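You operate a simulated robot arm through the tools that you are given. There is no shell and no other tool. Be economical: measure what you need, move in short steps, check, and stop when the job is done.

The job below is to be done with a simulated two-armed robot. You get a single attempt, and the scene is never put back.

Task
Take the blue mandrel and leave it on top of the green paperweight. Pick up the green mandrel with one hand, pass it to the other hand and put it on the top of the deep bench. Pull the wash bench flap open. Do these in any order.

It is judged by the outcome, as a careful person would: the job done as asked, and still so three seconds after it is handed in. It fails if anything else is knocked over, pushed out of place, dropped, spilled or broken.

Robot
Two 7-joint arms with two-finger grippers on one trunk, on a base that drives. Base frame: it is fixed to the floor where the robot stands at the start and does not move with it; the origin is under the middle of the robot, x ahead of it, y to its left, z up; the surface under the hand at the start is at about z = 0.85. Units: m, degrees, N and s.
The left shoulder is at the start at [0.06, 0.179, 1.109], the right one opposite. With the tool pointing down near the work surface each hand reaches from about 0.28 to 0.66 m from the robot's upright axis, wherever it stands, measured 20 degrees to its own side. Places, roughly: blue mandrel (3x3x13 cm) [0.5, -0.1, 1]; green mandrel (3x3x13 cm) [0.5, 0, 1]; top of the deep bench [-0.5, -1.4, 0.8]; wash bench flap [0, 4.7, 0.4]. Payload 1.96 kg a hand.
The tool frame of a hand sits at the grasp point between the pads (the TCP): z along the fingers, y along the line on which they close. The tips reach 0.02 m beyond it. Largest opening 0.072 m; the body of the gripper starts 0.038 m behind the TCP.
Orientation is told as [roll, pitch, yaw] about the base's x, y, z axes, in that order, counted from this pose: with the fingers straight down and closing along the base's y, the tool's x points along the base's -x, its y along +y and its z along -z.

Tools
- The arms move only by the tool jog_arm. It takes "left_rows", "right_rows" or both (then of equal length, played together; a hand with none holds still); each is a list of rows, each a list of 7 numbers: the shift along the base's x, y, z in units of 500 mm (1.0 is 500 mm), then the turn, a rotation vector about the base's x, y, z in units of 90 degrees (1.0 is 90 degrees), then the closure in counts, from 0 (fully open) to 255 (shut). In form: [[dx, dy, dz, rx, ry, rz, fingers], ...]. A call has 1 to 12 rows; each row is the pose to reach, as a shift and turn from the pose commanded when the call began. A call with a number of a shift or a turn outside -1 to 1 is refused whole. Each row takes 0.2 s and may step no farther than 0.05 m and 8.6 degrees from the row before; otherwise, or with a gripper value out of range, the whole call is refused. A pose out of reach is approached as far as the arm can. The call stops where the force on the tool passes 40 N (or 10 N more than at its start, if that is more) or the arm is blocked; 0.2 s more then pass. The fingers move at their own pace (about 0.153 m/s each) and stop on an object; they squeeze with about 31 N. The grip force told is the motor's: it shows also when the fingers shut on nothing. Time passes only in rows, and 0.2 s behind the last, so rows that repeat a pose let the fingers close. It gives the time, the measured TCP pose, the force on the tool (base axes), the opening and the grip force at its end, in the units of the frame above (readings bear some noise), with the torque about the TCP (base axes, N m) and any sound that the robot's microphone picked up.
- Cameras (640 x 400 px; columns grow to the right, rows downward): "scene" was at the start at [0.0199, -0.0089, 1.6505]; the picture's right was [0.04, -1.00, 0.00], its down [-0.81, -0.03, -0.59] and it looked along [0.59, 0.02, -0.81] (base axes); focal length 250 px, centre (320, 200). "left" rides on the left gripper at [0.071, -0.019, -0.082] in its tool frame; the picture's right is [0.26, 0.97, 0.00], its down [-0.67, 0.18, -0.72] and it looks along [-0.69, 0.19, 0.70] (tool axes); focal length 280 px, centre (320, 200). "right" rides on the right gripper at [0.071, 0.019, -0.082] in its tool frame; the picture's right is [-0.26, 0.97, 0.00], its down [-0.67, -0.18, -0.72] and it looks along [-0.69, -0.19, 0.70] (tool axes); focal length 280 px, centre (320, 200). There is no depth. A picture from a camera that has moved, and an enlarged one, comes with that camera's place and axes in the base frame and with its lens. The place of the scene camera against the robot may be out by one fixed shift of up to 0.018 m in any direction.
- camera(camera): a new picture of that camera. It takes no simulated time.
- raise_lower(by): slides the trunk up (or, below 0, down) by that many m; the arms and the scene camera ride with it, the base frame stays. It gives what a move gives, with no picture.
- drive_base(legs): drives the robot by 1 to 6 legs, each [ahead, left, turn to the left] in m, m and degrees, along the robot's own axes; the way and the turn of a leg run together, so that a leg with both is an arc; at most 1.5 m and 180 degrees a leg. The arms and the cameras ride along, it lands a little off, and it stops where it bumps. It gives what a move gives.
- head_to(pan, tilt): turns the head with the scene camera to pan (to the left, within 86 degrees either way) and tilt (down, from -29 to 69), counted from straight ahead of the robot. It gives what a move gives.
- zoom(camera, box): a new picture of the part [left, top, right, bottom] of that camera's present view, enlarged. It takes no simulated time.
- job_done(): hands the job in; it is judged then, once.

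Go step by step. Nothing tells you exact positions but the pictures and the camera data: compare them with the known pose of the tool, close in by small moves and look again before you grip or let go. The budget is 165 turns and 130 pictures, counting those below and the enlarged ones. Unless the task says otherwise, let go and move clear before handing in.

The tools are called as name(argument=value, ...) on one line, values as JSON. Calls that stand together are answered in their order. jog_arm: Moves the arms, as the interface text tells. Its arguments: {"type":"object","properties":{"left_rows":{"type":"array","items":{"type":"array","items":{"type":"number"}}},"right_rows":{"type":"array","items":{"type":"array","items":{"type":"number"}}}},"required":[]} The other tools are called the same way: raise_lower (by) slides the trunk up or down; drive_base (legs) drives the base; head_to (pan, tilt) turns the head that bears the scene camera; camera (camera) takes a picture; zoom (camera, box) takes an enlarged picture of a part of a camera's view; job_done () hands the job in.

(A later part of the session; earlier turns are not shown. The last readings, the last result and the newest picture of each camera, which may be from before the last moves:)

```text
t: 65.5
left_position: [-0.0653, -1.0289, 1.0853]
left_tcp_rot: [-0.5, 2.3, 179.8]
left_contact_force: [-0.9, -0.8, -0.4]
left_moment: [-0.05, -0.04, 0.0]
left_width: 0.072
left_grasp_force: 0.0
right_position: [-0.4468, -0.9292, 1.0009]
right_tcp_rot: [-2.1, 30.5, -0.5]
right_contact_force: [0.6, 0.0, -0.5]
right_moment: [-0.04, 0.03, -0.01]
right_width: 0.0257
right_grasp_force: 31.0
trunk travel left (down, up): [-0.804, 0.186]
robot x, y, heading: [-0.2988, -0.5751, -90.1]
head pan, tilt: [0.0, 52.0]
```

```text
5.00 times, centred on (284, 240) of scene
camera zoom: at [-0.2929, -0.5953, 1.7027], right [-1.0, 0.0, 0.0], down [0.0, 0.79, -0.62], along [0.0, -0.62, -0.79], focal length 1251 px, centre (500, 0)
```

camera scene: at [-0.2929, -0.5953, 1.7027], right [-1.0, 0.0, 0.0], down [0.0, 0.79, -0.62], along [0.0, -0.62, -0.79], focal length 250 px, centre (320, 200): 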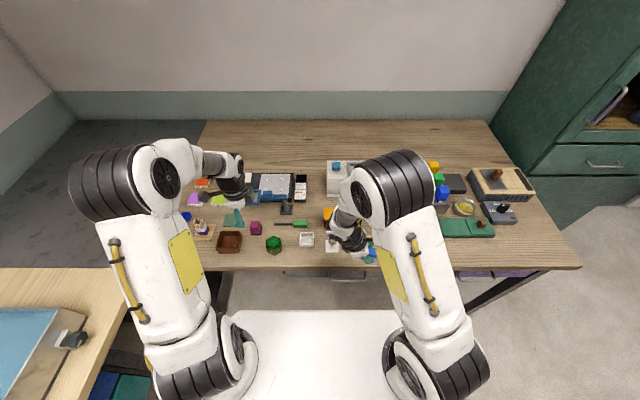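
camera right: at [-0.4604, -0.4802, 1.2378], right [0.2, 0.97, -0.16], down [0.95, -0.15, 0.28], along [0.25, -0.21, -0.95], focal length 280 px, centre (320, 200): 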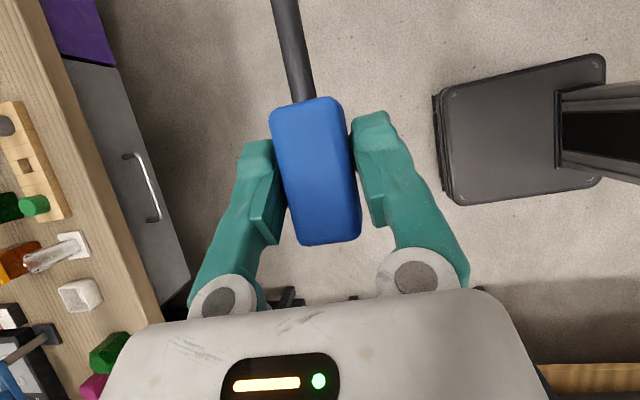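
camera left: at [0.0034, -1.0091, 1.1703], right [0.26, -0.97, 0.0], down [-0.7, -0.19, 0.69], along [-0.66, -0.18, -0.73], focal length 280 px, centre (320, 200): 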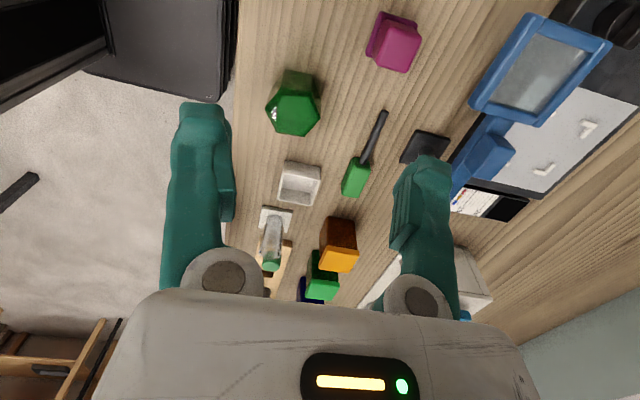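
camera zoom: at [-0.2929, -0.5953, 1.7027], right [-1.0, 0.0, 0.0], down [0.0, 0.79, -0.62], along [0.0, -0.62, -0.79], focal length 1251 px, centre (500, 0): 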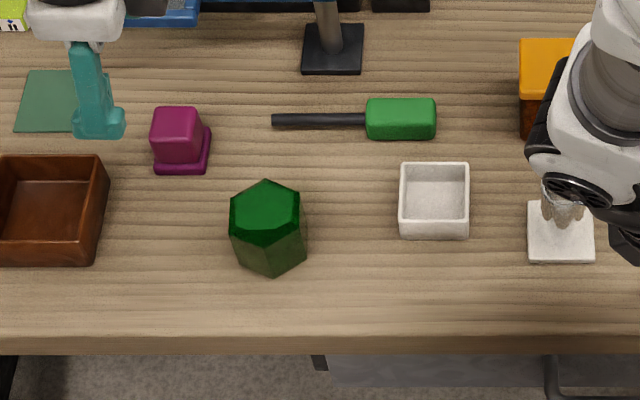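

It's a bevelled glass hexagon: the paperweight, flat top about z 0.907 centred near [-0.130, -1.020]. To put it on the robot's right side I back off a little and turn 40° left.

drive_base(legs=[[-0.12, 0, 0], [0, 0, 40]])

camera(camera="scene")

camera(camera="right")

```text
t: 68.6
left_position: [0.1765, -0.6453, 1.085]
left_tcp_rot: [-0.5, 2.4, -140.0]
left_contact_force: [-0.2, 0.5, -1.1]
left_moment: [0.0, 0.0, 0.02]
left_width: 0.0722
left_grasp_force: 0.0
right_position: [-0.1784, -0.8173, 1.001]
right_tcp_rot: [-2.0, 30.5, 39.6]
right_contact_force: [0.0, -0.1, -0.4]
right_moment: [-0.02, 0.02, 0.03]
right_width: 0.0256
right_grasp_force: 30.7
trunk travel left (down, up): [-0.804, 0.186]
robot x, y, heading: [-0.3001, -0.4477, -49.9]
head pan, tilt: [0.0, 52.0]
```

```text
64 pictures are left
camera scene: at [-0.283, -0.4697, 1.7027], right [-0.77, -0.64, 0.0], down [-0.51, 0.6, -0.62], along [0.4, -0.47, -0.79], focal length 250 px, centre (320, 200)
```

scene: 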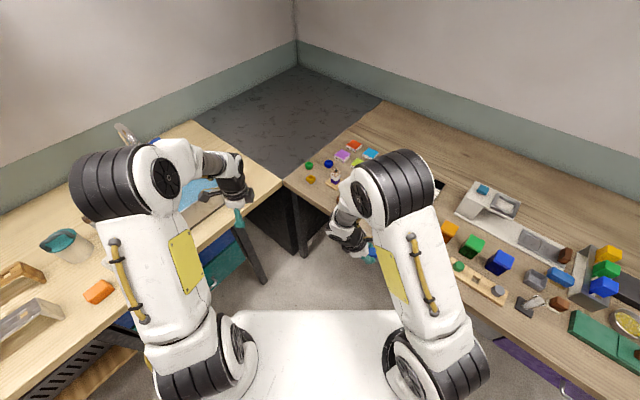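

```text
63 pictures are left
camera right: at [-0.2082, -0.8122, 1.1062], right [-0.45, 0.88, -0.16], down [0.83, 0.48, 0.28], along [0.32, -0.01, -0.95], focal length 280 px, centre (320, 200)
```

right: 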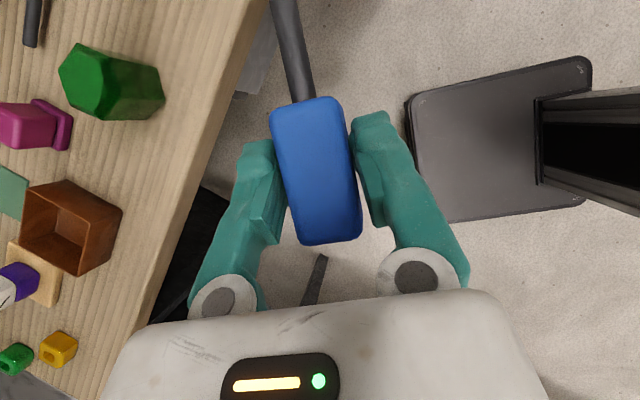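

The paperweight is now at the robot's front right. I bring the blue mandrel over it at z ≈ 1.0.

jog_arm(right_rows=[[0.02, -0.08, 0, 0, 0, 0, 255], [0.045, -0.16, 0, 0, 0, 0, 255], [0.07, -0.24, 0, 0, 0, 0, 255], [0.095, -0.32, 0, 0, 0, 0, 255], [0.114, -0.391, 0, 0, 0, 0, 255]])

camera(camera="right")

camera(camera="scene")

```text
t: 69.8
left_position: [0.1759, -0.6462, 1.0837]
left_tcp_rot: [-0.6, 2.4, -139.9]
left_contact_force: [-0.1, -0.2, -0.4]
left_moment: [-0.01, 0.04, -0.02]
left_width: 0.0719
left_grasp_force: 0.0
right_position: [-0.1227, -1.013, 0.9998]
right_tcp_rot: [-2.0, 30.5, 39.7]
right_contact_force: [-0.7, -0.2, -0.2]
right_moment: [0.03, -0.03, -0.01]
right_width: 0.0256
right_grasp_force: 30.9
trunk travel left (down, up): [-0.804, 0.186]
robot x, y, heading: [-0.2951, -0.4446, -50.1]
head pan, tilt: [0.0, 52.0]
```

```text
62 pictures are left
camera right: at [-0.1521, -1.0083, 1.1049], right [-0.46, 0.88, -0.16], down [0.83, 0.48, 0.28], along [0.32, -0.01, -0.95], focal length 280 px, centre (320, 200)
```

right: 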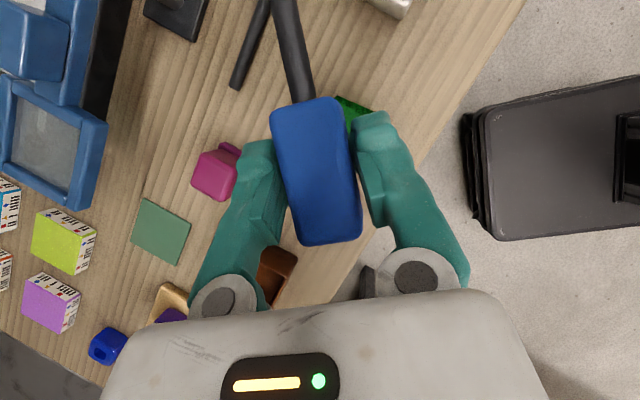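

```text
61 pictures are left
camera scene: at [-0.2829, -0.4709, 1.7027], right [-0.77, -0.64, 0.0], down [-0.51, 0.6, -0.62], along [0.4, -0.47, -0.79], focal length 250 px, centre (320, 200)
```

scene: 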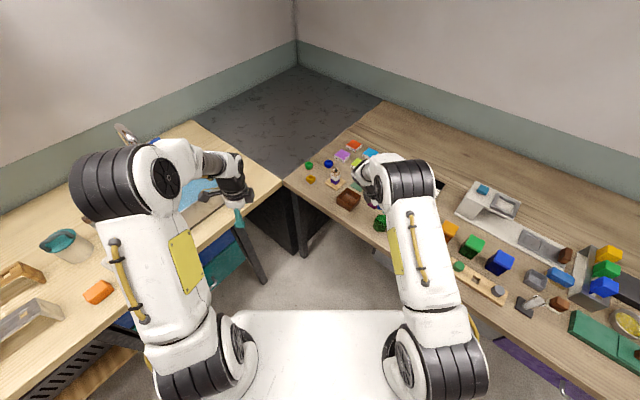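

The geometry agrees with the paperweight right beneath. I lower to about 1 cm above it and check.

jog_arm(right_rows=[[0, 0, -0.05, 0.0, 0, 0, 255], [0, 0, -0.1, 0, 0, 0, 255], [0, 0, -0.118, 0, 0, 0, 255]])

camera(camera="right")

zoom(camera="scene", box=[320, 160, 448, 240])

```text
t: 70.6
left_position: [0.1763, -0.6449, 1.0851]
left_tcp_rot: [-0.5, 2.3, -139.8]
left_contact_force: [0.1, -0.6, 0.5]
left_moment: [-0.02, -0.01, 0.03]
left_width: 0.072
left_grasp_force: 0.1
right_position: [-0.1221, -1.0144, 0.9439]
right_tcp_rot: [-2.1, 30.5, 39.6]
right_contact_force: [-0.7, -0.1, -1.1]
right_moment: [-0.01, 0.01, 0.0]
right_width: 0.0254
right_grasp_force: 30.8
trunk travel left (down, up): [-0.804, 0.186]
robot x, y, heading: [-0.2994, -0.4466, -50.0]
head pan, tilt: [0.0, 52.0]
```

```text
60 pictures are left
camera right: at [-0.1516, -1.0093, 1.0494], right [-0.45, 0.88, -0.16], down [0.83, 0.48, 0.28], along [0.32, -0.01, -0.95], focal length 280 px, centre (320, 200)
```

right: 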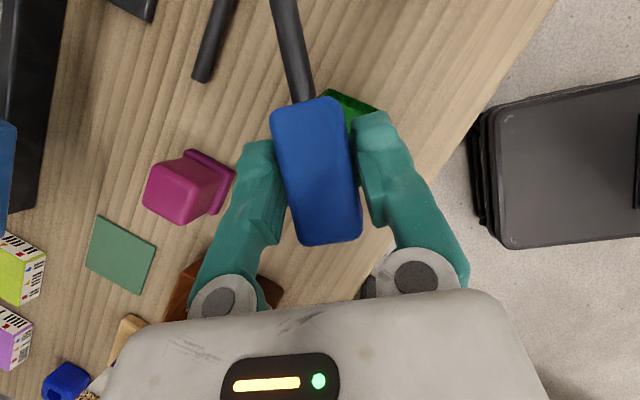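

```text
5.00 times, centred on (384, 200) of scene
camera zoom: at [-0.283, -0.4694, 1.7028], right [-0.77, -0.64, 0.0], down [-0.51, 0.6, -0.62], along [0.4, -0.47, -0.79], focal length 1251 px, centre (0, 200)
```

zoom: 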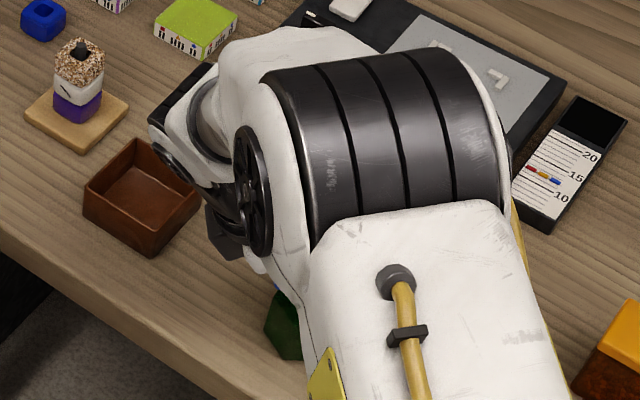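

The visible corner of the paperweight matches the expected centre. I lower in small steps to contact.

jog_arm(right_rows=[[0, 0, -0.006, 0, 0, 0, 255], [0, 0, -0.012, 0, 0, 0, 255], [0, 0, -0.018, 0, 0, 0, 255]])

jog_arm(right_rows=[[0, 0, -0.004, 0, 0, 0, 255], [0, 0, -0.008, 0, 0, 0, 255]])

```text
t: 71.4
left_position: [0.1755, -0.6466, 1.0861]
left_tcp_rot: [-0.6, 2.3, -139.9]
left_contact_force: [-0.2, 0.3, -0.1]
left_moment: [0.04, -0.03, -0.02]
left_width: 0.0719
left_grasp_force: 0.1
right_position: [-0.122, -1.0125, 0.9338]
right_tcp_rot: [-2.1, 30.6, 39.6]
right_contact_force: [0.3, -0.2, -1.0]
right_moment: [-0.03, 0.0, 0.02]
right_width: 0.0256
right_grasp_force: 31.1
trunk travel left (down, up): [-0.804, 0.186]
robot x, y, heading: [-0.297, -0.4424, -49.8]
head pan, tilt: [0.0, 52.0]
```

```text
t: 72.0
left_position: [0.1766, -0.6464, 1.0843]
left_tcp_rot: [-0.6, 2.3, -139.8]
left_contact_force: [0.0, 0.3, 0.6]
left_moment: [0.05, -0.01, -0.04]
left_width: 0.072
left_grasp_force: 0.2
right_position: [-0.1228, -1.0138, 0.9299]
right_tcp_rot: [-2.0, 30.5, 39.6]
right_contact_force: [0.2, 0.7, -0.6]
right_moment: [0.0, -0.03, 0.02]
right_width: 0.0257
right_grasp_force: 31.2
trunk travel left (down, up): [-0.804, 0.186]
robot x, y, heading: [-0.2953, -0.4457, -50.1]
head pan, tilt: [0.0, 52.0]
```

jog_arm(right_rows=[[0, 0, -0.003, 0, 0, 0, 255], [0, 0, -0.006, 0, 0, 0, 255]])

jog_arm(right_rows=[[0, 0, -0.003, 0, 0, 0, 255], [0, 0, -0.006, 0, 0, 0, 255]])

```text
t: 72.6
left_position: [0.1759, -0.6439, 1.0848]
left_tcp_rot: [-0.5, 2.3, -140.0]
left_contact_force: [0.5, -0.4, 0.2]
left_moment: [-0.01, -0.01, 0.02]
left_width: 0.0719
left_grasp_force: 0.1
right_position: [-0.1242, -1.0125, 0.9295]
right_tcp_rot: [-2.3, 30.6, 39.5]
right_contact_force: [0.0, -3.2, 16.7]
right_moment: [0.15, 0.23, 0.07]
right_width: 0.0256
right_grasp_force: 30.8
trunk travel left (down, up): [-0.804, 0.186]
robot x, y, heading: [-0.2978, -0.4429, -49.9]
head pan, tilt: [0.0, 52.0]
```

```text
t: 73.2
left_position: [0.1754, -0.6438, 1.0853]
left_tcp_rot: [-0.4, 2.2, -139.9]
left_contact_force: [0.3, 0.4, -0.2]
left_moment: [-0.01, -0.03, 0.0]
left_width: 0.072
left_grasp_force: 0.0
right_position: [-0.1214, -1.0135, 0.9286]
right_tcp_rot: [-2.6, 30.9, 39.3]
right_contact_force: [-2.2, 3.7, 19.5]
right_moment: [0.37, 0.32, -0.16]
right_width: 0.0256
right_grasp_force: 30.9
trunk travel left (down, up): [-0.804, 0.186]
robot x, y, heading: [-0.2999, -0.4452, -50.2]
head pan, tilt: [0.0, 52.0]
stopped in row 2 (right hand): the force on the tool passed its limit at 42 N (the readings are from after the stop); the commanded pose is now the measured one
```

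Contact at the predicted height. I unload by 1.5 mm, then open gently part way.

jog_arm(right_rows=[[0, 0, 0.002, 0, 0, 0, 255], [0, 0, 0.003, 0, 0, 0, 255]])

camera(camera="right")

```text
t: 73.8
left_position: [0.1748, -0.6455, 1.0855]
left_tcp_rot: [-0.5, 2.3, -139.9]
left_contact_force: [-0.1, -0.7, 1.1]
left_moment: [0.03, -0.05, 0.0]
left_width: 0.0719
left_grasp_force: 0.1
right_position: [-0.1227, -1.0128, 0.9293]
right_tcp_rot: [-2.6, 30.7, 39.4]
right_contact_force: [-0.7, 0.0, 12.9]
right_moment: [0.22, 0.2, 0.03]
right_width: 0.0256
right_grasp_force: 30.7
trunk travel left (down, up): [-0.804, 0.186]
robot x, y, heading: [-0.3037, -0.4459, -49.6]
head pan, tilt: [0.0, 52.0]
```

```text
58 pictures are left
camera right: at [-0.1515, -1.0079, 1.0335], right [-0.45, 0.87, -0.17], down [0.83, 0.49, 0.28], along [0.32, -0.01, -0.95], focal length 280 px, centre (320, 200)
```

right: 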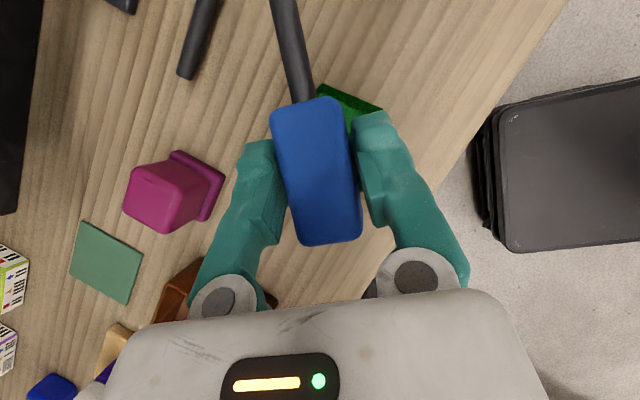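

jog_arm(right_rows=[[0, 0, 0.002, 0, 0, 0, 255], [0, 0, 0.004, 0, 0, 0, 255]])

```text
t: 74.4
left_position: [0.1762, -0.6462, 1.0844]
left_tcp_rot: [-0.5, 2.3, -139.9]
left_contact_force: [1.0, -0.1, -0.3]
left_moment: [-0.02, 0.01, -0.01]
left_width: 0.0721
left_grasp_force: 0.1
right_position: [-0.1215, -1.0149, 0.93]
right_tcp_rot: [-2.3, 30.6, 39.5]
right_contact_force: [0.6, -0.3, -0.5]
right_moment: [0.02, 0.02, 0.0]
right_width: 0.0259
right_grasp_force: 31.1
trunk travel left (down, up): [-0.804, 0.186]
robot x, y, heading: [-0.2979, -0.4458, -50.2]
head pan, tilt: [0.0, 52.0]
```

Unloaded and barely clear. I nudge 3 mm toward the block's centre and open.

jog_arm(right_rows=[[-0.004, 0.006, 0, 0, 0, 0, 255], [-0.004, 0.006, 0, 0, 0, 0, 200], [-0.004, 0.006, 0, 0, 0, 0, 140], [-0.004, 0.006, 0, 0, 0, 0, 105], [-0.004, 0.006, 0, 0, 0, 0, 105]])

camera(camera="right")

```text
t: 75.6
left_position: [0.176, -0.6465, 1.0842]
left_tcp_rot: [-0.6, 2.3, -139.9]
left_contact_force: [0.0, 0.5, -0.4]
left_moment: [0.02, -0.02, 0.02]
left_width: 0.0718
left_grasp_force: 0.0
right_position: [-0.1227, -1.0116, 0.929]
right_tcp_rot: [-2.4, 30.8, 39.5]
right_contact_force: [0.5, -0.3, -0.3]
right_moment: [0.04, -0.03, 0.0]
right_width: 0.0424
right_grasp_force: 0.0
trunk travel left (down, up): [-0.804, 0.186]
robot x, y, heading: [-0.2973, -0.4458, -49.6]
head pan, tilt: [0.0, 52.0]
```

```text
57 pictures are left
camera right: at [-0.1521, -1.0073, 1.0342], right [-0.45, 0.87, -0.17], down [0.83, 0.48, 0.28], along [0.32, -0.01, -0.95], focal length 280 px, centre (320, 200)
```

right: 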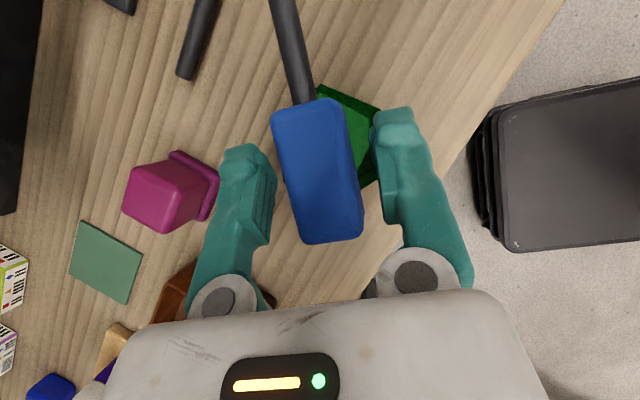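

Blue stays in place. I withdraw along the fingers and check.

jog_arm(right_rows=[[0.016, 0.013, 0.034, 0, 0, 0, 105], [0.04, 0.033, 0.086, 0, 0, 0, 105], [0.07, 0.058, 0.155, 0, 0, 0, 105], [0.1, 0.083, 0.22, 0, 0, 0, 105], [0.13, 0.11, 0.29, 0, 0, 0, 105]])

camera(camera="right")

```text
t: 76.8
left_position: [0.1772, -0.6435, 1.0851]
left_tcp_rot: [-0.4, 2.3, -139.9]
left_contact_force: [-0.2, 0.8, -0.1]
left_moment: [0.0, 0.0, 0.01]
left_width: 0.0717
left_grasp_force: 0.0
right_position: [-0.0641, -0.9624, 1.0585]
right_tcp_rot: [-2.5, 30.7, 39.4]
right_contact_force: [-0.3, -0.6, 0.0]
right_moment: [-0.02, -0.01, 0.02]
right_width: 0.0421
right_grasp_force: 0.1
right hand out of reach, approached as far as the arm can: row 5
trunk travel left (down, up): [-0.804, 0.186]
robot x, y, heading: [-0.2995, -0.4433, -50.2]
head pan, tilt: [0.0, 52.0]
```

```text
56 pictures are left
camera right: at [-0.0931, -0.9568, 1.164], right [-0.46, 0.87, -0.17], down [0.83, 0.49, 0.28], along [0.32, -0.01, -0.95], focal length 280 px, centre (320, 200)
```

right: 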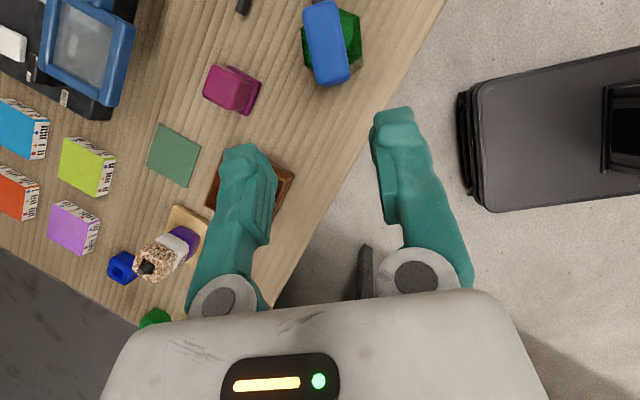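

zoom(camera="right", box=[256, 0, 416, 100])

zoom(camera="scene", box=[330, 170, 458, 250])

```text
4.00 times, centred on (336, 50) of right
camera zoom: at [-0.0931, -0.9568, 1.164], right [-0.46, 0.87, -0.17], down [0.83, 0.49, 0.28], along [0.32, -0.01, -0.95], focal length 1122 px, centre (256, 800)
```

zoom: 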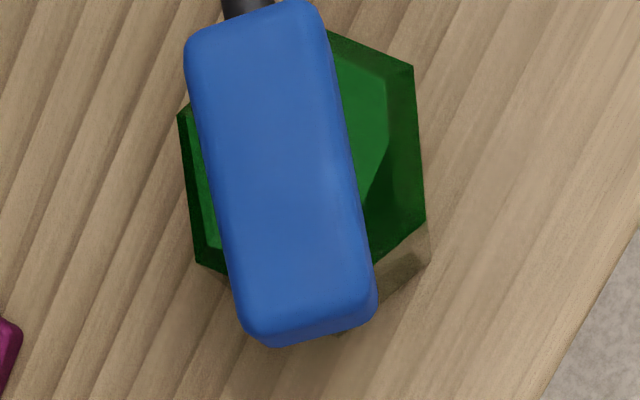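

```text
5.00 times, centred on (394, 210) of scene
camera zoom: at [-0.2814, -0.4676, 1.7028], right [-0.77, -0.64, 0.0], down [-0.51, 0.6, -0.62], along [0.39, -0.47, -0.79], focal length 1251 px, centre (-50, 150)
```

zoom: 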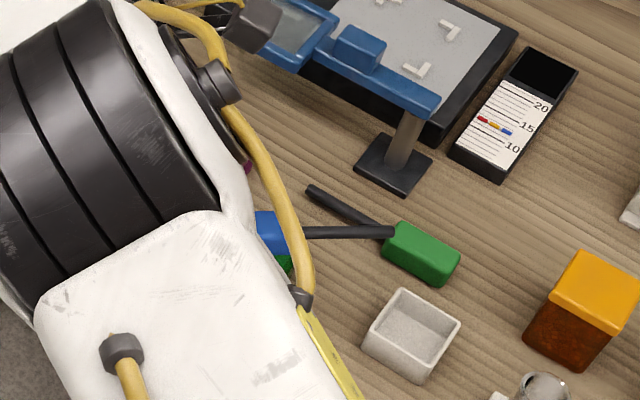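

Blue rests flat across the paperweight, well supported. I back away, turn to face +y (the wash bench) and take a look.

drive_base(legs=[[-0.3, 0, 0], [0, 0, 140]])

head_to(pan=0, tilt=20)

camera(camera="scene")

```text
t: 84.7
left_position: [-0.7516, 0.2298, 1.0849]
left_tcp_rot: [-0.5, 2.3, 3.2]
left_contact_force: [0.2, -0.7, -0.2]
left_moment: [0.02, -0.02, -0.03]
left_width: 0.0721
left_grasp_force: 0.1
right_position: [-0.367, 0.3369, 1.0579]
right_tcp_rot: [-2.6, 30.7, -177.5]
right_contact_force: [-0.3, -0.4, -0.2]
right_moment: [0.0, 0.02, 0.01]
right_width: 0.0421
right_grasp_force: 0.0
trunk travel left (down, up): [-0.804, 0.186]
robot x, y, heading: [-0.4862, -0.213, 93.2]
head pan, tilt: [0.0, 52.0]
```

```text
t: 85.7
left_position: [-0.751, 0.229, 1.0846]
left_tcp_rot: [-0.5, 2.3, 3.1]
left_contact_force: [-0.3, 0.6, 1.0]
left_moment: [-0.02, -0.01, 0.0]
left_width: 0.0717
left_grasp_force: 0.1
right_position: [-0.3681, 0.3384, 1.0587]
right_tcp_rot: [-2.5, 30.8, -177.5]
right_contact_force: [-0.3, -0.1, -0.8]
right_moment: [0.0, -0.04, -0.01]
right_width: 0.0422
right_grasp_force: 0.0
trunk travel left (down, up): [-0.804, 0.186]
robot x, y, heading: [-0.4923, -0.2203, 92.9]
head pan, tilt: [0.0, 20.0]
```

```text
53 pictures are left
camera scene: at [-0.4875, -0.1946, 1.7509], right [1.0, 0.05, 0.0], down [0.02, -0.34, -0.94], along [-0.05, 0.94, -0.34], focal length 250 px, centre (320, 200)
```

scene: 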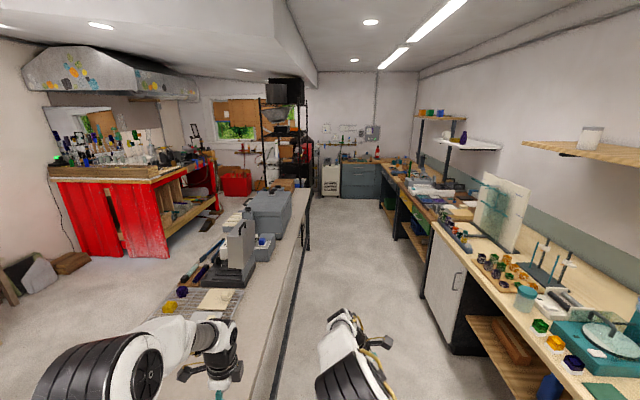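

The aisle is clear; I shift right into its middle, straighten, then drive up the aisle.

drive_base(legs=[[0, -0.31, -3], [1.4, 0, 0]])

camera(camera="scene")

```text
t: 94.3
left_position: [-0.422, 1.6293, 1.0849]
left_tcp_rot: [-0.5, 2.3, -0.2]
left_contact_force: [0.0, 0.2, 0.5]
left_moment: [0.01, 0.01, 0.0]
left_width: 0.0721
left_grasp_force: 0.2
right_position: [-0.0323, 1.7156, 1.0587]
right_tcp_rot: [-2.5, 30.5, 179.1]
right_contact_force: [0.0, -0.1, -0.9]
right_moment: [0.01, 0.02, 0.01]
right_width: 0.0423
right_grasp_force: 0.0
trunk travel left (down, up): [-0.804, 0.186]
robot x, y, heading: [-0.1864, 1.1661, 89.7]
head pan, tilt: [0.0, 20.0]
```

```text
52 pictures are left
camera scene: at [-0.1813, 1.1912, 1.751], right [1.0, -0.01, 0.0], down [0.0, -0.34, -0.94], along [0.0, 0.94, -0.34], focal length 250 px, centre (320, 200)
```

scene: 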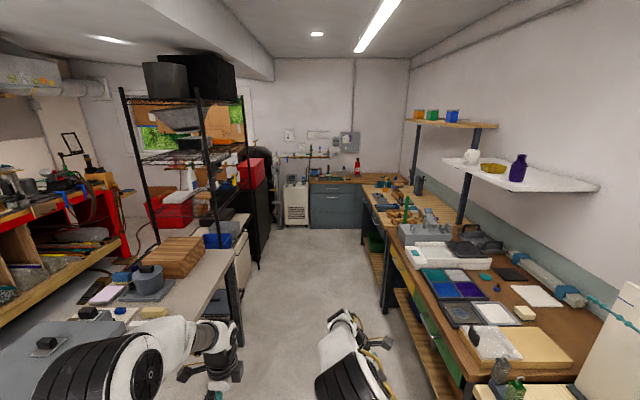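

drive_base(legs=[[1.4, 0, 0]])

camera(camera="scene")

zoom(camera="scene", box=[240, 160, 440, 285])

```text
t: 101.3
left_position: [-0.4222, 3.0469, 1.0849]
left_tcp_rot: [-0.5, 2.3, 0.3]
left_contact_force: [0.1, 0.6, 0.3]
left_moment: [0.0, 0.01, 0.04]
left_width: 0.0718
left_grasp_force: 0.0
right_position: [-0.0334, 3.1356, 1.0588]
right_tcp_rot: [-2.5, 30.6, 179.6]
right_contact_force: [-0.1, 0.1, -0.3]
right_moment: [0.02, 0.0, 0.01]
right_width: 0.0423
right_grasp_force: 0.0
trunk travel left (down, up): [-0.804, 0.186]
robot x, y, heading: [-0.1848, 2.5876, 90.0]
head pan, tilt: [0.0, 20.0]
```

```text
51 pictures are left
camera scene: at [-0.1795, 2.6105, 1.751], right [1.0, 0.0, 0.0], down [0.0, -0.34, -0.94], along [0.0, 0.94, -0.34], focal length 250 px, centre (320, 200)
```

scene: 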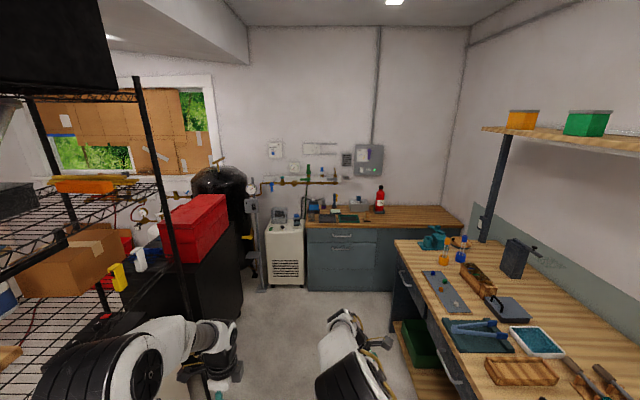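

```text
3.20 times, centred on (340, 222) of scene
camera zoom: at [-0.1795, 2.6105, 1.751], right [1.0, 0.0, 0.0], down [0.0, -0.34, -0.94], along [0.0, 0.94, -0.34], focal length 801 px, centre (256, 128)
```

zoom: 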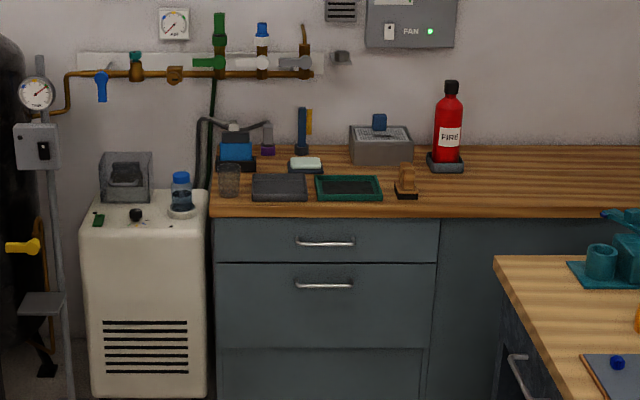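

The wash bench is ahead: a drawer on top and below it a larger panel with a bar handle, which I take as the flap (front y ≈ 4.7, handle z ≈ 0.5, x ≈ 0). I set the right hand straight down, pull the left back, and drive closer.

jog_arm(right_rows=[[0, 0, 0, 0, 0.085, 0, 0], [0, 0, 0, 0, 0.17, 0, 0], [0, 0, 0, 0, 0.255, 0, 0], [0, 0, 0, 0, 0.34, 0, 0]], left_rows=[[0, -0.05, 0, 0, 0, 0, 0], [0, -0.1, 0, 0, 0, 0, 0], [0, -0.15, 0, 0, 0, 0, 0], [0, -0.2, 0, 0, 0, 0, 0]])

drive_base(legs=[[1.25, 0, 0]])

head_to(pan=0, tilt=40)

camera(camera="scene")

```text
t: 102.3
left_position: [-0.4235, 2.9452, 1.0878]
left_tcp_rot: [-0.5, 2.4, 0.2]
left_contact_force: [0.9, -0.1, 0.8]
left_moment: [0.03, 0.01, 0.01]
left_width: 0.0716
left_grasp_force: 0.1
right_position: [-0.0326, 3.1341, 1.0587]
right_tcp_rot: [-2.4, 0.1, 179.6]
right_contact_force: [0.7, -0.4, 0.2]
right_moment: [0.0, -0.01, 0.02]
right_width: 0.0718
right_grasp_force: 0.0
trunk travel left (down, up): [-0.804, 0.186]
robot x, y, heading: [-0.1888, 2.5922, 90.4]
head pan, tilt: [0.0, 20.0]
```

```text
t: 108.7
left_position: [-0.4467, 4.1982, 1.0869]
left_tcp_rot: [-0.4, 2.3, 1.3]
left_contact_force: [0.3, 0.1, 0.3]
left_moment: [0.03, 0.0, -0.01]
left_width: 0.072
left_grasp_force: 0.0
right_position: [-0.0593, 4.395, 1.0592]
right_tcp_rot: [-2.3, 0.0, -179.3]
right_contact_force: [0.6, -0.4, 1.2]
right_moment: [0.02, -0.01, 0.0]
right_width: 0.072
right_grasp_force: 0.1
trunk travel left (down, up): [-0.804, 0.186]
robot x, y, heading: [-0.2027, 3.8426, 90.9]
head pan, tilt: [0.0, 20.0]
```

```text
t: 109.5
left_position: [-0.4457, 4.1991, 1.0849]
left_tcp_rot: [-0.5, 2.4, 1.2]
left_contact_force: [0.3, 0.5, 0.7]
left_moment: [0.01, 0.05, 0.01]
left_width: 0.0719
left_grasp_force: 0.0
right_position: [-0.0588, 4.3958, 1.0568]
right_tcp_rot: [-2.4, -0.1, -179.3]
right_contact_force: [0.3, -0.6, -0.3]
right_moment: [-0.01, 0.0, 0.02]
right_width: 0.0722
right_grasp_force: 0.1
trunk travel left (down, up): [-0.804, 0.186]
robot x, y, heading: [-0.2017, 3.847, 91.2]
head pan, tilt: [0.0, 40.0]
```

```text
49 pictures are left
camera scene: at [-0.1944, 3.8596, 1.7196], right [1.0, 0.02, 0.0], down [0.01, -0.64, -0.77], along [-0.02, 0.77, -0.64], focal length 250 px, centre (320, 200)
```

scene: 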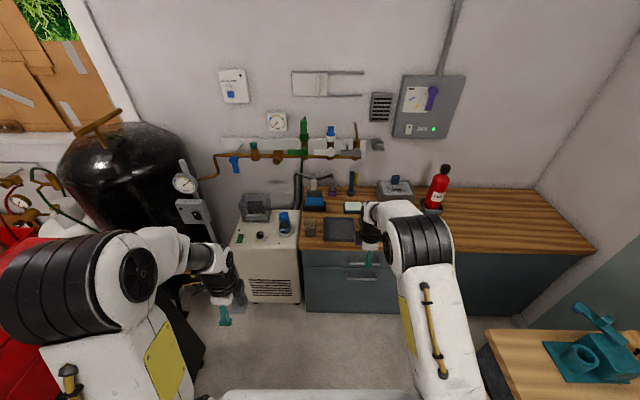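

I lower the trunk by 0.45 m in this open spot to bring the shoulders near handle height.

raise_lower(by=-0.45)

camera(camera="scene")

camera(camera="right")

```text
refused: -0.45 is not a number from -0.4 to 0.4
```

```text
48 pictures are left
camera scene: at [-0.1944, 3.8596, 1.7196], right [1.0, 0.02, 0.0], down [0.01, -0.64, -0.77], along [-0.02, 0.77, -0.64], focal length 250 px, centre (320, 200)
```

scene: 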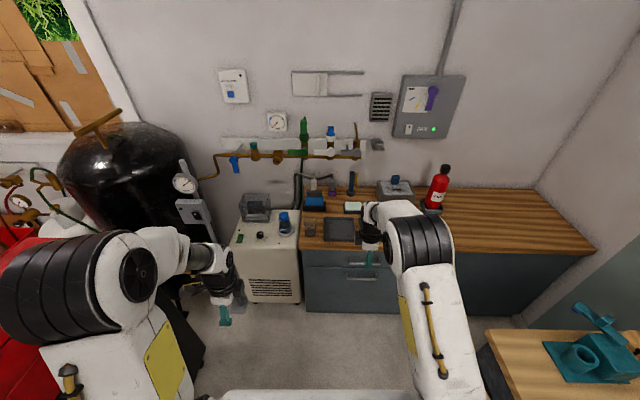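

```text
47 pictures are left
camera right: at [0.0129, 4.3751, 1.1382], right [-0.25, -0.97, -0.04], down [-0.68, 0.15, 0.72], along [-0.69, 0.21, -0.69], focal length 280 px, centre (320, 200)
```

right: 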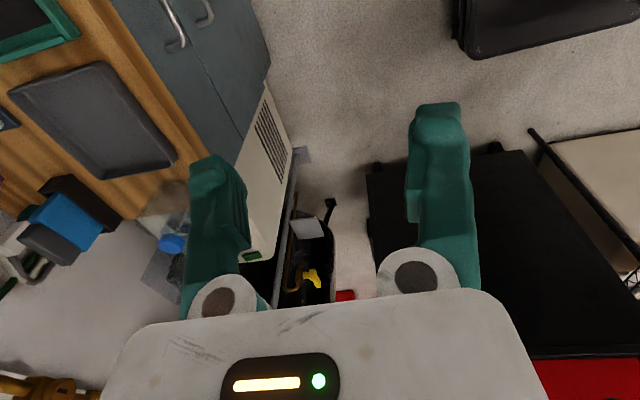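

raise_lower(by=-0.4)

camera(camera="right")

camera(camera="scene")

```text
t: 113.3
left_position: [-0.4455, 4.1984, 0.6854]
left_tcp_rot: [-0.6, 2.3, 1.3]
left_contact_force: [-0.9, 0.4, 0.1]
left_moment: [-0.04, 0.01, 0.04]
left_width: 0.072
left_grasp_force: 0.0
right_position: [-0.0585, 4.3964, 0.6585]
right_tcp_rot: [-2.2, 0.1, -179.4]
right_contact_force: [-0.4, -0.3, -0.7]
right_moment: [0.0, 0.0, -0.01]
right_width: 0.0721
right_grasp_force: 0.1
trunk travel left (down, up): [-0.404, 0.586]
robot x, y, heading: [-0.1998, 3.8459, 91.4]
head pan, tilt: [0.0, 40.0]
```

```text
46 pictures are left
camera right: at [0.0129, 4.375, 0.7383], right [-0.25, -0.97, -0.04], down [-0.68, 0.15, 0.72], along [-0.69, 0.21, -0.69], focal length 280 px, centre (320, 200)
```

right: 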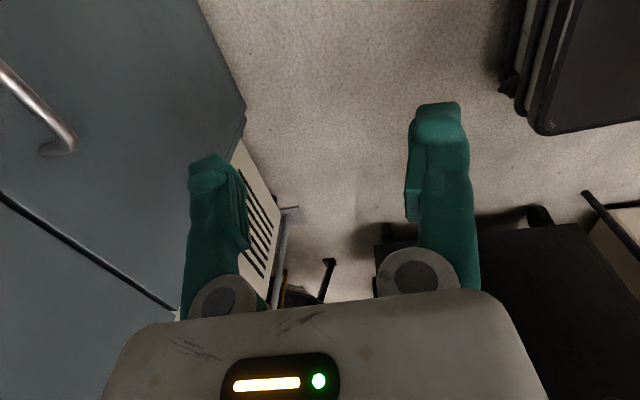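

```text
45 pictures are left
camera scene: at [-0.1944, 3.8594, 1.3196], right [1.0, 0.02, 0.0], down [0.01, -0.64, -0.77], along [-0.02, 0.77, -0.64], focal length 250 px, centre (320, 200)
```

scene: 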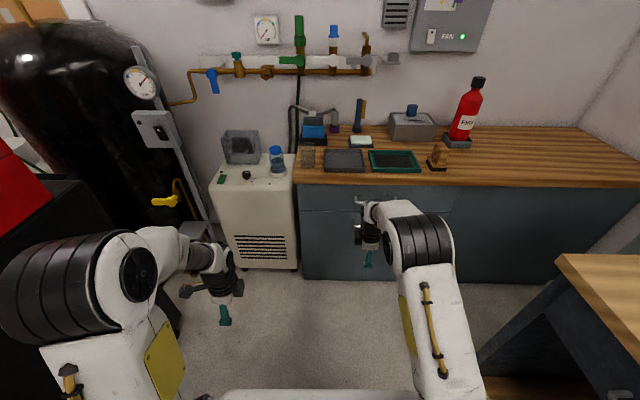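

The flap's bar handle shows at about z 0.53, y ≈ 4.66, left end x ≈ -0.075. I draw the right hand back, then drive 0.22 m closer.

jog_arm(right_rows=[[0.02, -0.08, 0, 0, 0, 0, 0], [0.06, -0.16, 0, 0, 0, 0, 0], [0.1, -0.22, 0, 0, 0, 0, 0]])

drive_base(legs=[[0.22, 0, -1.4]])

camera(camera="right")

camera(camera="scene")

```text
t: 114.1
left_position: [-0.4457, 4.1989, 0.6855]
left_tcp_rot: [-0.4, 2.4, 1.3]
left_contact_force: [0.1, 1.2, 0.0]
left_moment: [-0.01, 0.02, -0.01]
left_width: 0.0719
left_grasp_force: 0.1
right_position: [-0.008, 4.2836, 0.6593]
right_tcp_rot: [-2.3, 0.0, -179.3]
right_contact_force: [-0.5, -0.7, 0.1]
right_moment: [-0.04, 0.01, -0.01]
right_width: 0.0719
right_grasp_force: 0.1
trunk travel left (down, up): [-0.404, 0.586]
robot x, y, heading: [-0.199, 3.848, 91.4]
head pan, tilt: [0.0, 40.0]
```

```text
t: 115.8
left_position: [-0.4374, 4.4317, 0.6851]
left_tcp_rot: [-0.7, 2.3, -0.5]
left_contact_force: [-0.6, -0.6, 0.2]
left_moment: [-0.01, 0.03, 0.01]
left_width: 0.072
left_grasp_force: 0.0
right_position: [0.0037, 4.5034, 0.6582]
right_tcp_rot: [-2.3, 0.0, 179.1]
right_contact_force: [-0.4, 0.3, -0.6]
right_moment: [-0.03, -0.01, -0.01]
right_width: 0.0719
right_grasp_force: 0.1
trunk travel left (down, up): [-0.404, 0.586]
robot x, y, heading: [-0.2033, 4.0742, 89.6]
head pan, tilt: [0.0, 40.0]
```

```text
44 pictures are left
camera right: at [0.0739, 4.4806, 0.7382], right [-0.28, -0.96, -0.04], down [-0.67, 0.17, 0.72], along [-0.69, 0.23, -0.69], focal length 280 px, centre (320, 200)
```

right: 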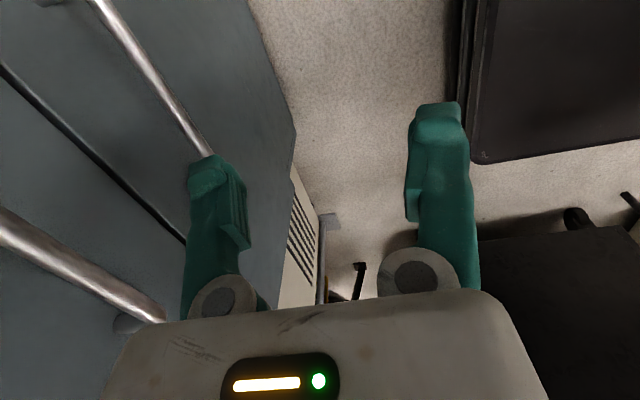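

```text
43 pictures are left
camera scene: at [-0.195, 4.0858, 1.3195], right [1.0, -0.01, 0.0], down [-0.01, -0.64, -0.77], along [0.01, 0.77, -0.64], focal length 250 px, centre (320, 200)
```

scene: 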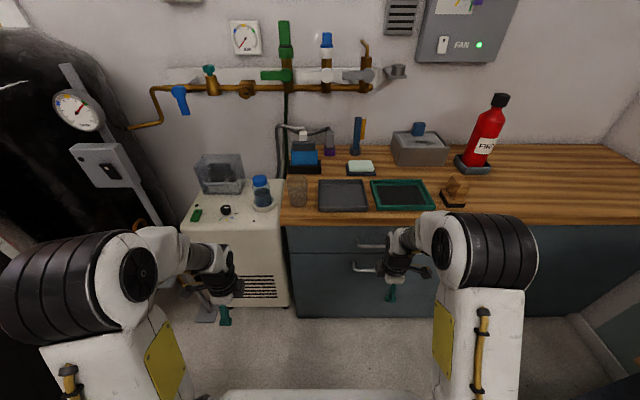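

The flap bar is at about y 4.62, z 0.55, with the drawer handle right above it at z 0.68, so I must take it with fingers horizontal. I back off 0.2 m, lower the trunk further and turn the right hand forward.

drive_base(legs=[[-0.22, 0, 0]])

raise_lower(by=-0.25)

jog_arm(right_rows=[[0, 0.02, 0.03, 0.09, 0, 0, 0], [0, 0.05, 0.06, 0.18, 0, 0, 0], [0, 0.08, 0.09, 0.27, 0, 0, 0], [0, 0.11, 0.12, 0.36, 0, 0, 0], [0, 0.14, 0.15, 0.45, 0, 0, 0], [0, 0.17, 0.18, 0.54, 0, 0, 0], [0, 0.2, 0.21, 0.63, 0, 0, 0], [0, 0.22, 0.24, 0.72, 0, 0, 0], [0, 0.24, 0.27, 0.81, 0, 0, 0], [0, 0.26, 0.28, 0.9, 0, 0, 0], [0, 0.27, 0.28, 0.98, 0, 0, 0]])

camera(camera="scene")

camera(camera="right")

```text
t: 117.5
left_position: [-0.4389, 4.2066, 0.6855]
left_tcp_rot: [-0.5, 2.3, -0.3]
left_contact_force: [-0.5, -1.0, -0.1]
left_moment: [-0.02, 0.0, 0.03]
left_width: 0.0718
left_grasp_force: 0.0
right_position: [0.0006, 4.2793, 0.659]
right_tcp_rot: [-2.4, 0.0, 179.1]
right_contact_force: [0.1, 0.8, 0.1]
right_moment: [0.03, -0.01, -0.02]
right_width: 0.072
right_grasp_force: 0.0
trunk travel left (down, up): [-0.404, 0.586]
robot x, y, heading: [-0.2089, 3.8479, 89.5]
head pan, tilt: [0.0, 40.0]
```

```text
t: 120.1
left_position: [-0.4393, 4.2071, 0.4361]
left_tcp_rot: [-0.5, 2.4, -0.4]
left_contact_force: [-0.2, -0.1, 0.9]
left_moment: [-0.02, -0.01, 0.01]
left_width: 0.0719
left_grasp_force: 0.1
right_position: [0.0004, 4.2799, 0.4099]
right_tcp_rot: [-2.3, 0.0, 179.1]
right_contact_force: [0.1, -0.4, -0.4]
right_moment: [0.0, 0.01, 0.0]
right_width: 0.072
right_grasp_force: 0.1
trunk travel left (down, up): [-0.154, 0.836]
robot x, y, heading: [-0.2037, 3.8452, 89.5]
head pan, tilt: [0.0, 40.0]
```

```text
t: 122.5
left_position: [-0.4386, 4.2064, 0.4363]
left_tcp_rot: [-0.5, 2.3, -0.2]
left_contact_force: [0.4, -0.1, 0.6]
left_moment: [-0.01, 0.03, 0.01]
left_width: 0.072
left_grasp_force: 0.1
right_position: [0.0012, 4.4145, 0.5479]
right_tcp_rot: [-90.7, -0.9, 179.9]
right_contact_force: [-0.5, -0.9, -0.9]
right_moment: [0.0, 0.01, -0.03]
right_width: 0.0721
right_grasp_force: 0.1
trunk travel left (down, up): [-0.154, 0.836]
robot x, y, heading: [-0.204, 3.8484, 89.5]
head pan, tilt: [0.0, 40.0]
```

```text
42 pictures are left
camera scene: at [-0.1969, 3.8608, 1.0696], right [1.0, -0.01, 0.0], down [-0.01, -0.64, -0.77], along [0.01, 0.77, -0.64], focal length 250 px, centre (320, 200)
```

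scene: 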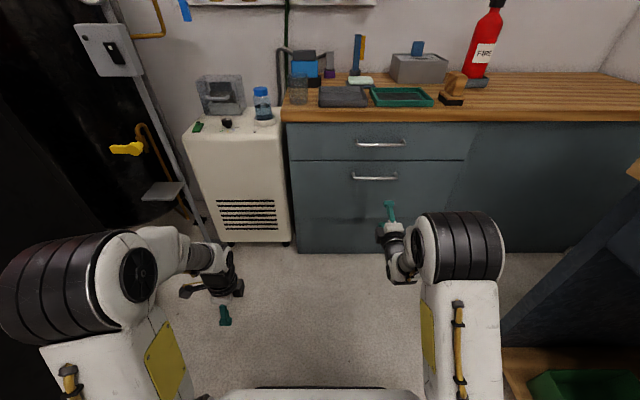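

```text
41 pictures are left
camera right: at [0.072, 4.3336, 0.526], right [-0.28, 0.01, -0.96], down [-0.67, -0.72, 0.19], along [-0.69, 0.7, 0.21], focal length 280 px, centre (320, 200)
```

right: 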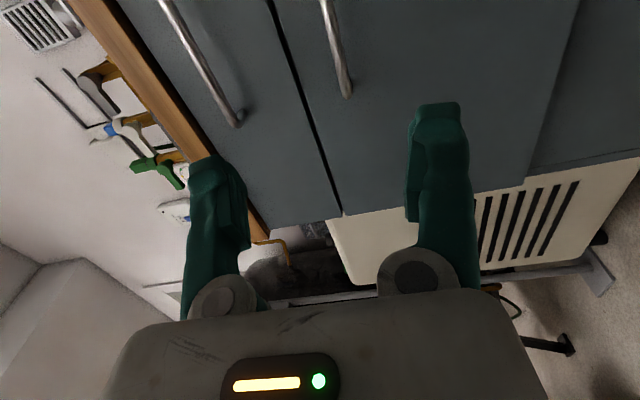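

The fingers now point forward at the flap bar (y ≈ 4.62, z ≈ 0.542). I drive 0.14 m closer and check.

drive_base(legs=[[0.14, 0, 0]])

camera(camera="right")

zoom(camera="scene", box=[280, 80, 480, 205])

```text
t: 123.8
left_position: [-0.4376, 4.3464, 0.4361]
left_tcp_rot: [-0.4, 2.4, -0.4]
left_contact_force: [0.4, 0.1, -0.4]
left_moment: [-0.04, 0.01, 0.01]
left_width: 0.0719
left_grasp_force: 0.0
right_position: [0.003, 4.5535, 0.5479]
right_tcp_rot: [-90.6, -0.9, 180.0]
right_contact_force: [0.7, 0.0, -0.2]
right_moment: [-0.03, -0.05, 0.0]
right_width: 0.0721
right_grasp_force: 0.0
trunk travel left (down, up): [-0.154, 0.836]
robot x, y, heading: [-0.2013, 3.9885, 89.5]
head pan, tilt: [0.0, 40.0]
```

```text
40 pictures are left
camera right: at [0.0728, 4.4733, 0.5259], right [-0.28, 0.01, -0.96], down [-0.67, -0.72, 0.19], along [-0.69, 0.7, 0.2], focal length 280 px, centre (320, 200)
```

right: 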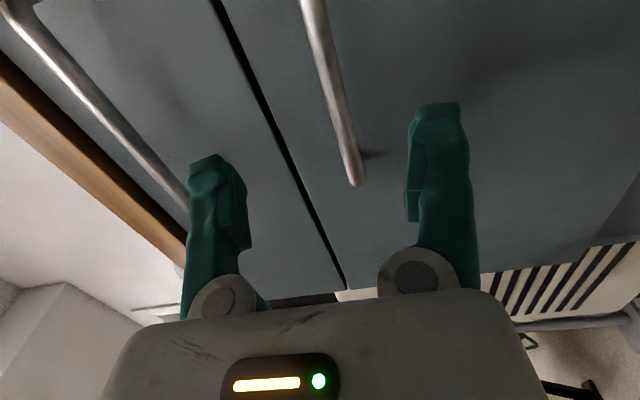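

```text
3.20 times, centred on (380, 142) of scene
camera zoom: at [-0.1958, 4.0005, 1.0696], right [1.0, -0.01, 0.0], down [0.0, -0.64, -0.77], along [0.01, 0.77, -0.64], focal length 801 px, centre (128, 384)
```

zoom: 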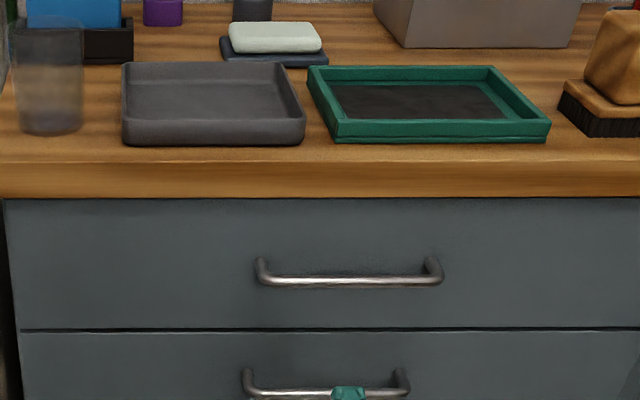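

The bar lies between the open fingers, about 1 cm low; I lower 9 mm and advance 5.5 cm.

jog_arm(right_rows=[[0, 0.03, -0.018, 0, 0, 0, 0], [0, 0.07, -0.018, 0, 0, 0, 0], [0, 0.11, -0.018, 0, 0, 0, 0]])

camera(camera="right")

```text
t: 124.7
left_position: [-0.4378, 4.3461, 0.4359]
left_tcp_rot: [-0.7, 2.3, -0.3]
left_contact_force: [0.3, 0.0, 0.0]
left_moment: [0.01, 0.02, -0.01]
left_width: 0.0718
left_grasp_force: 0.1
right_position: [-0.0013, 4.6083, 0.5401]
right_tcp_rot: [-90.5, -0.9, 179.9]
right_contact_force: [0.2, 0.1, -0.2]
right_moment: [0.03, 0.01, 0.02]
right_width: 0.0721
right_grasp_force: 0.2
trunk travel left (down, up): [-0.154, 0.836]
robot x, y, heading: [-0.2056, 3.9886, 89.5]
head pan, tilt: [0.0, 40.0]
```

```text
38 pictures are left
camera right: at [0.0721, 4.5274, 0.5185], right [-0.28, 0.01, -0.96], down [-0.67, -0.72, 0.19], along [-0.69, 0.7, 0.2], focal length 280 px, centre (320, 200)
```

right: 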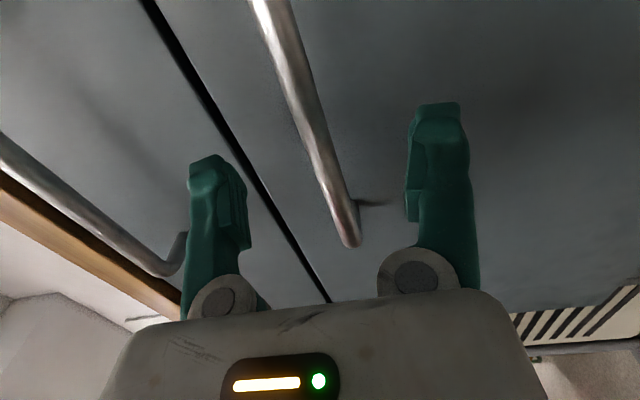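

The bar is between the pads; I go 5 mm further and close.

jog_arm(right_rows=[[0, 0.01, 0, 0, 0, 0, 0], [0, 0.01, 0, 0, 0, 0, 255], [0, 0.01, 0, 0, 0, 0, 255], [0, 0.01, 0, 0, 0, 0, 255], [0, 0.01, 0, 0, 0, 0, 255]])

camera(camera="right")

```text
t: 125.8
left_position: [-0.4385, 4.3466, 0.4354]
left_tcp_rot: [-0.5, 2.2, -0.3]
left_contact_force: [-0.3, 1.1, -0.2]
left_moment: [0.0, -0.05, -0.05]
left_width: 0.0722
left_grasp_force: 0.1
right_position: [-0.0001, 4.6133, 0.5391]
right_tcp_rot: [-90.5, -1.0, 180.0]
right_contact_force: [-0.8, 1.3, -2.5]
right_moment: [-0.07, -0.41, 0.07]
right_width: 0.0107
right_grasp_force: 38.0
trunk travel left (down, up): [-0.154, 0.836]
robot x, y, heading: [-0.2029, 3.9892, 89.6]
head pan, tilt: [0.0, 40.0]
```

```text
37 pictures are left
camera right: at [0.0716, 4.5327, 0.5179], right [-0.28, 0.01, -0.96], down [-0.67, -0.72, 0.19], along [-0.69, 0.7, 0.2], focal length 280 px, centre (320, 200)
```

right: 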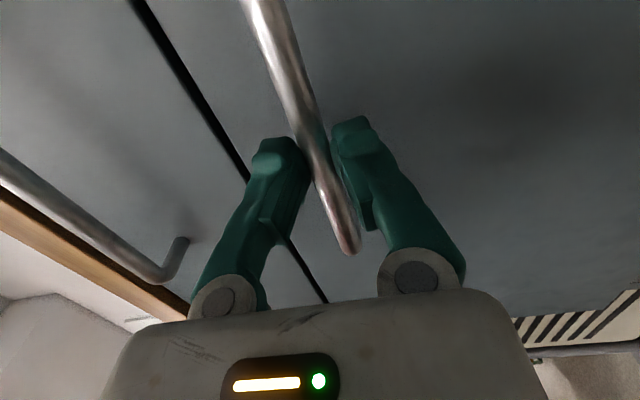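

The bar is gripped (10.7 mm). I pull gently along the start of a bottom-hinged arc and watch the forces.

jog_arm(right_rows=[[0, -0.02, -0.003, 0, 0, 0, 255], [0, -0.04, -0.008, 0, 0, 0, 255], [0, -0.06, -0.014, 0, 0, 0, 255], [0, -0.082, -0.022, 0, 0, 0, 255]])

camera(camera="scene")

```text
t: 126.8
left_position: [-0.4371, 4.3451, 0.4365]
left_tcp_rot: [-0.4, 2.3, -0.3]
left_contact_force: [-0.1, 0.2, -0.4]
left_moment: [0.0, -0.02, -0.01]
left_width: 0.0719
left_grasp_force: 0.0
right_position: [0.0001, 4.5723, 0.5307]
right_tcp_rot: [-91.0, -0.9, -180.0]
right_contact_force: [-5.0, -4.9, 18.4]
right_moment: [0.3, -0.43, 0.33]
right_width: 0.0103
right_grasp_force: 37.6
trunk travel left (down, up): [-0.154, 0.836]
robot x, y, heading: [-0.2048, 3.9865, 89.7]
head pan, tilt: [0.0, 40.0]
```

```text
36 pictures are left
camera scene: at [-0.1968, 3.9985, 1.0699], right [1.0, -0.01, 0.0], down [0.0, -0.64, -0.77], along [0.01, 0.77, -0.64], focal length 250 px, centre (320, 200)
```

scene: 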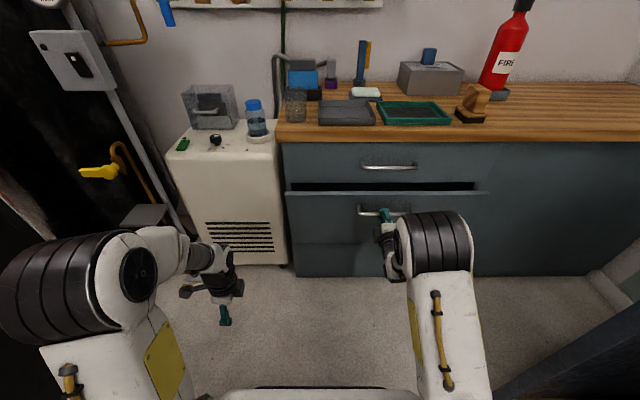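

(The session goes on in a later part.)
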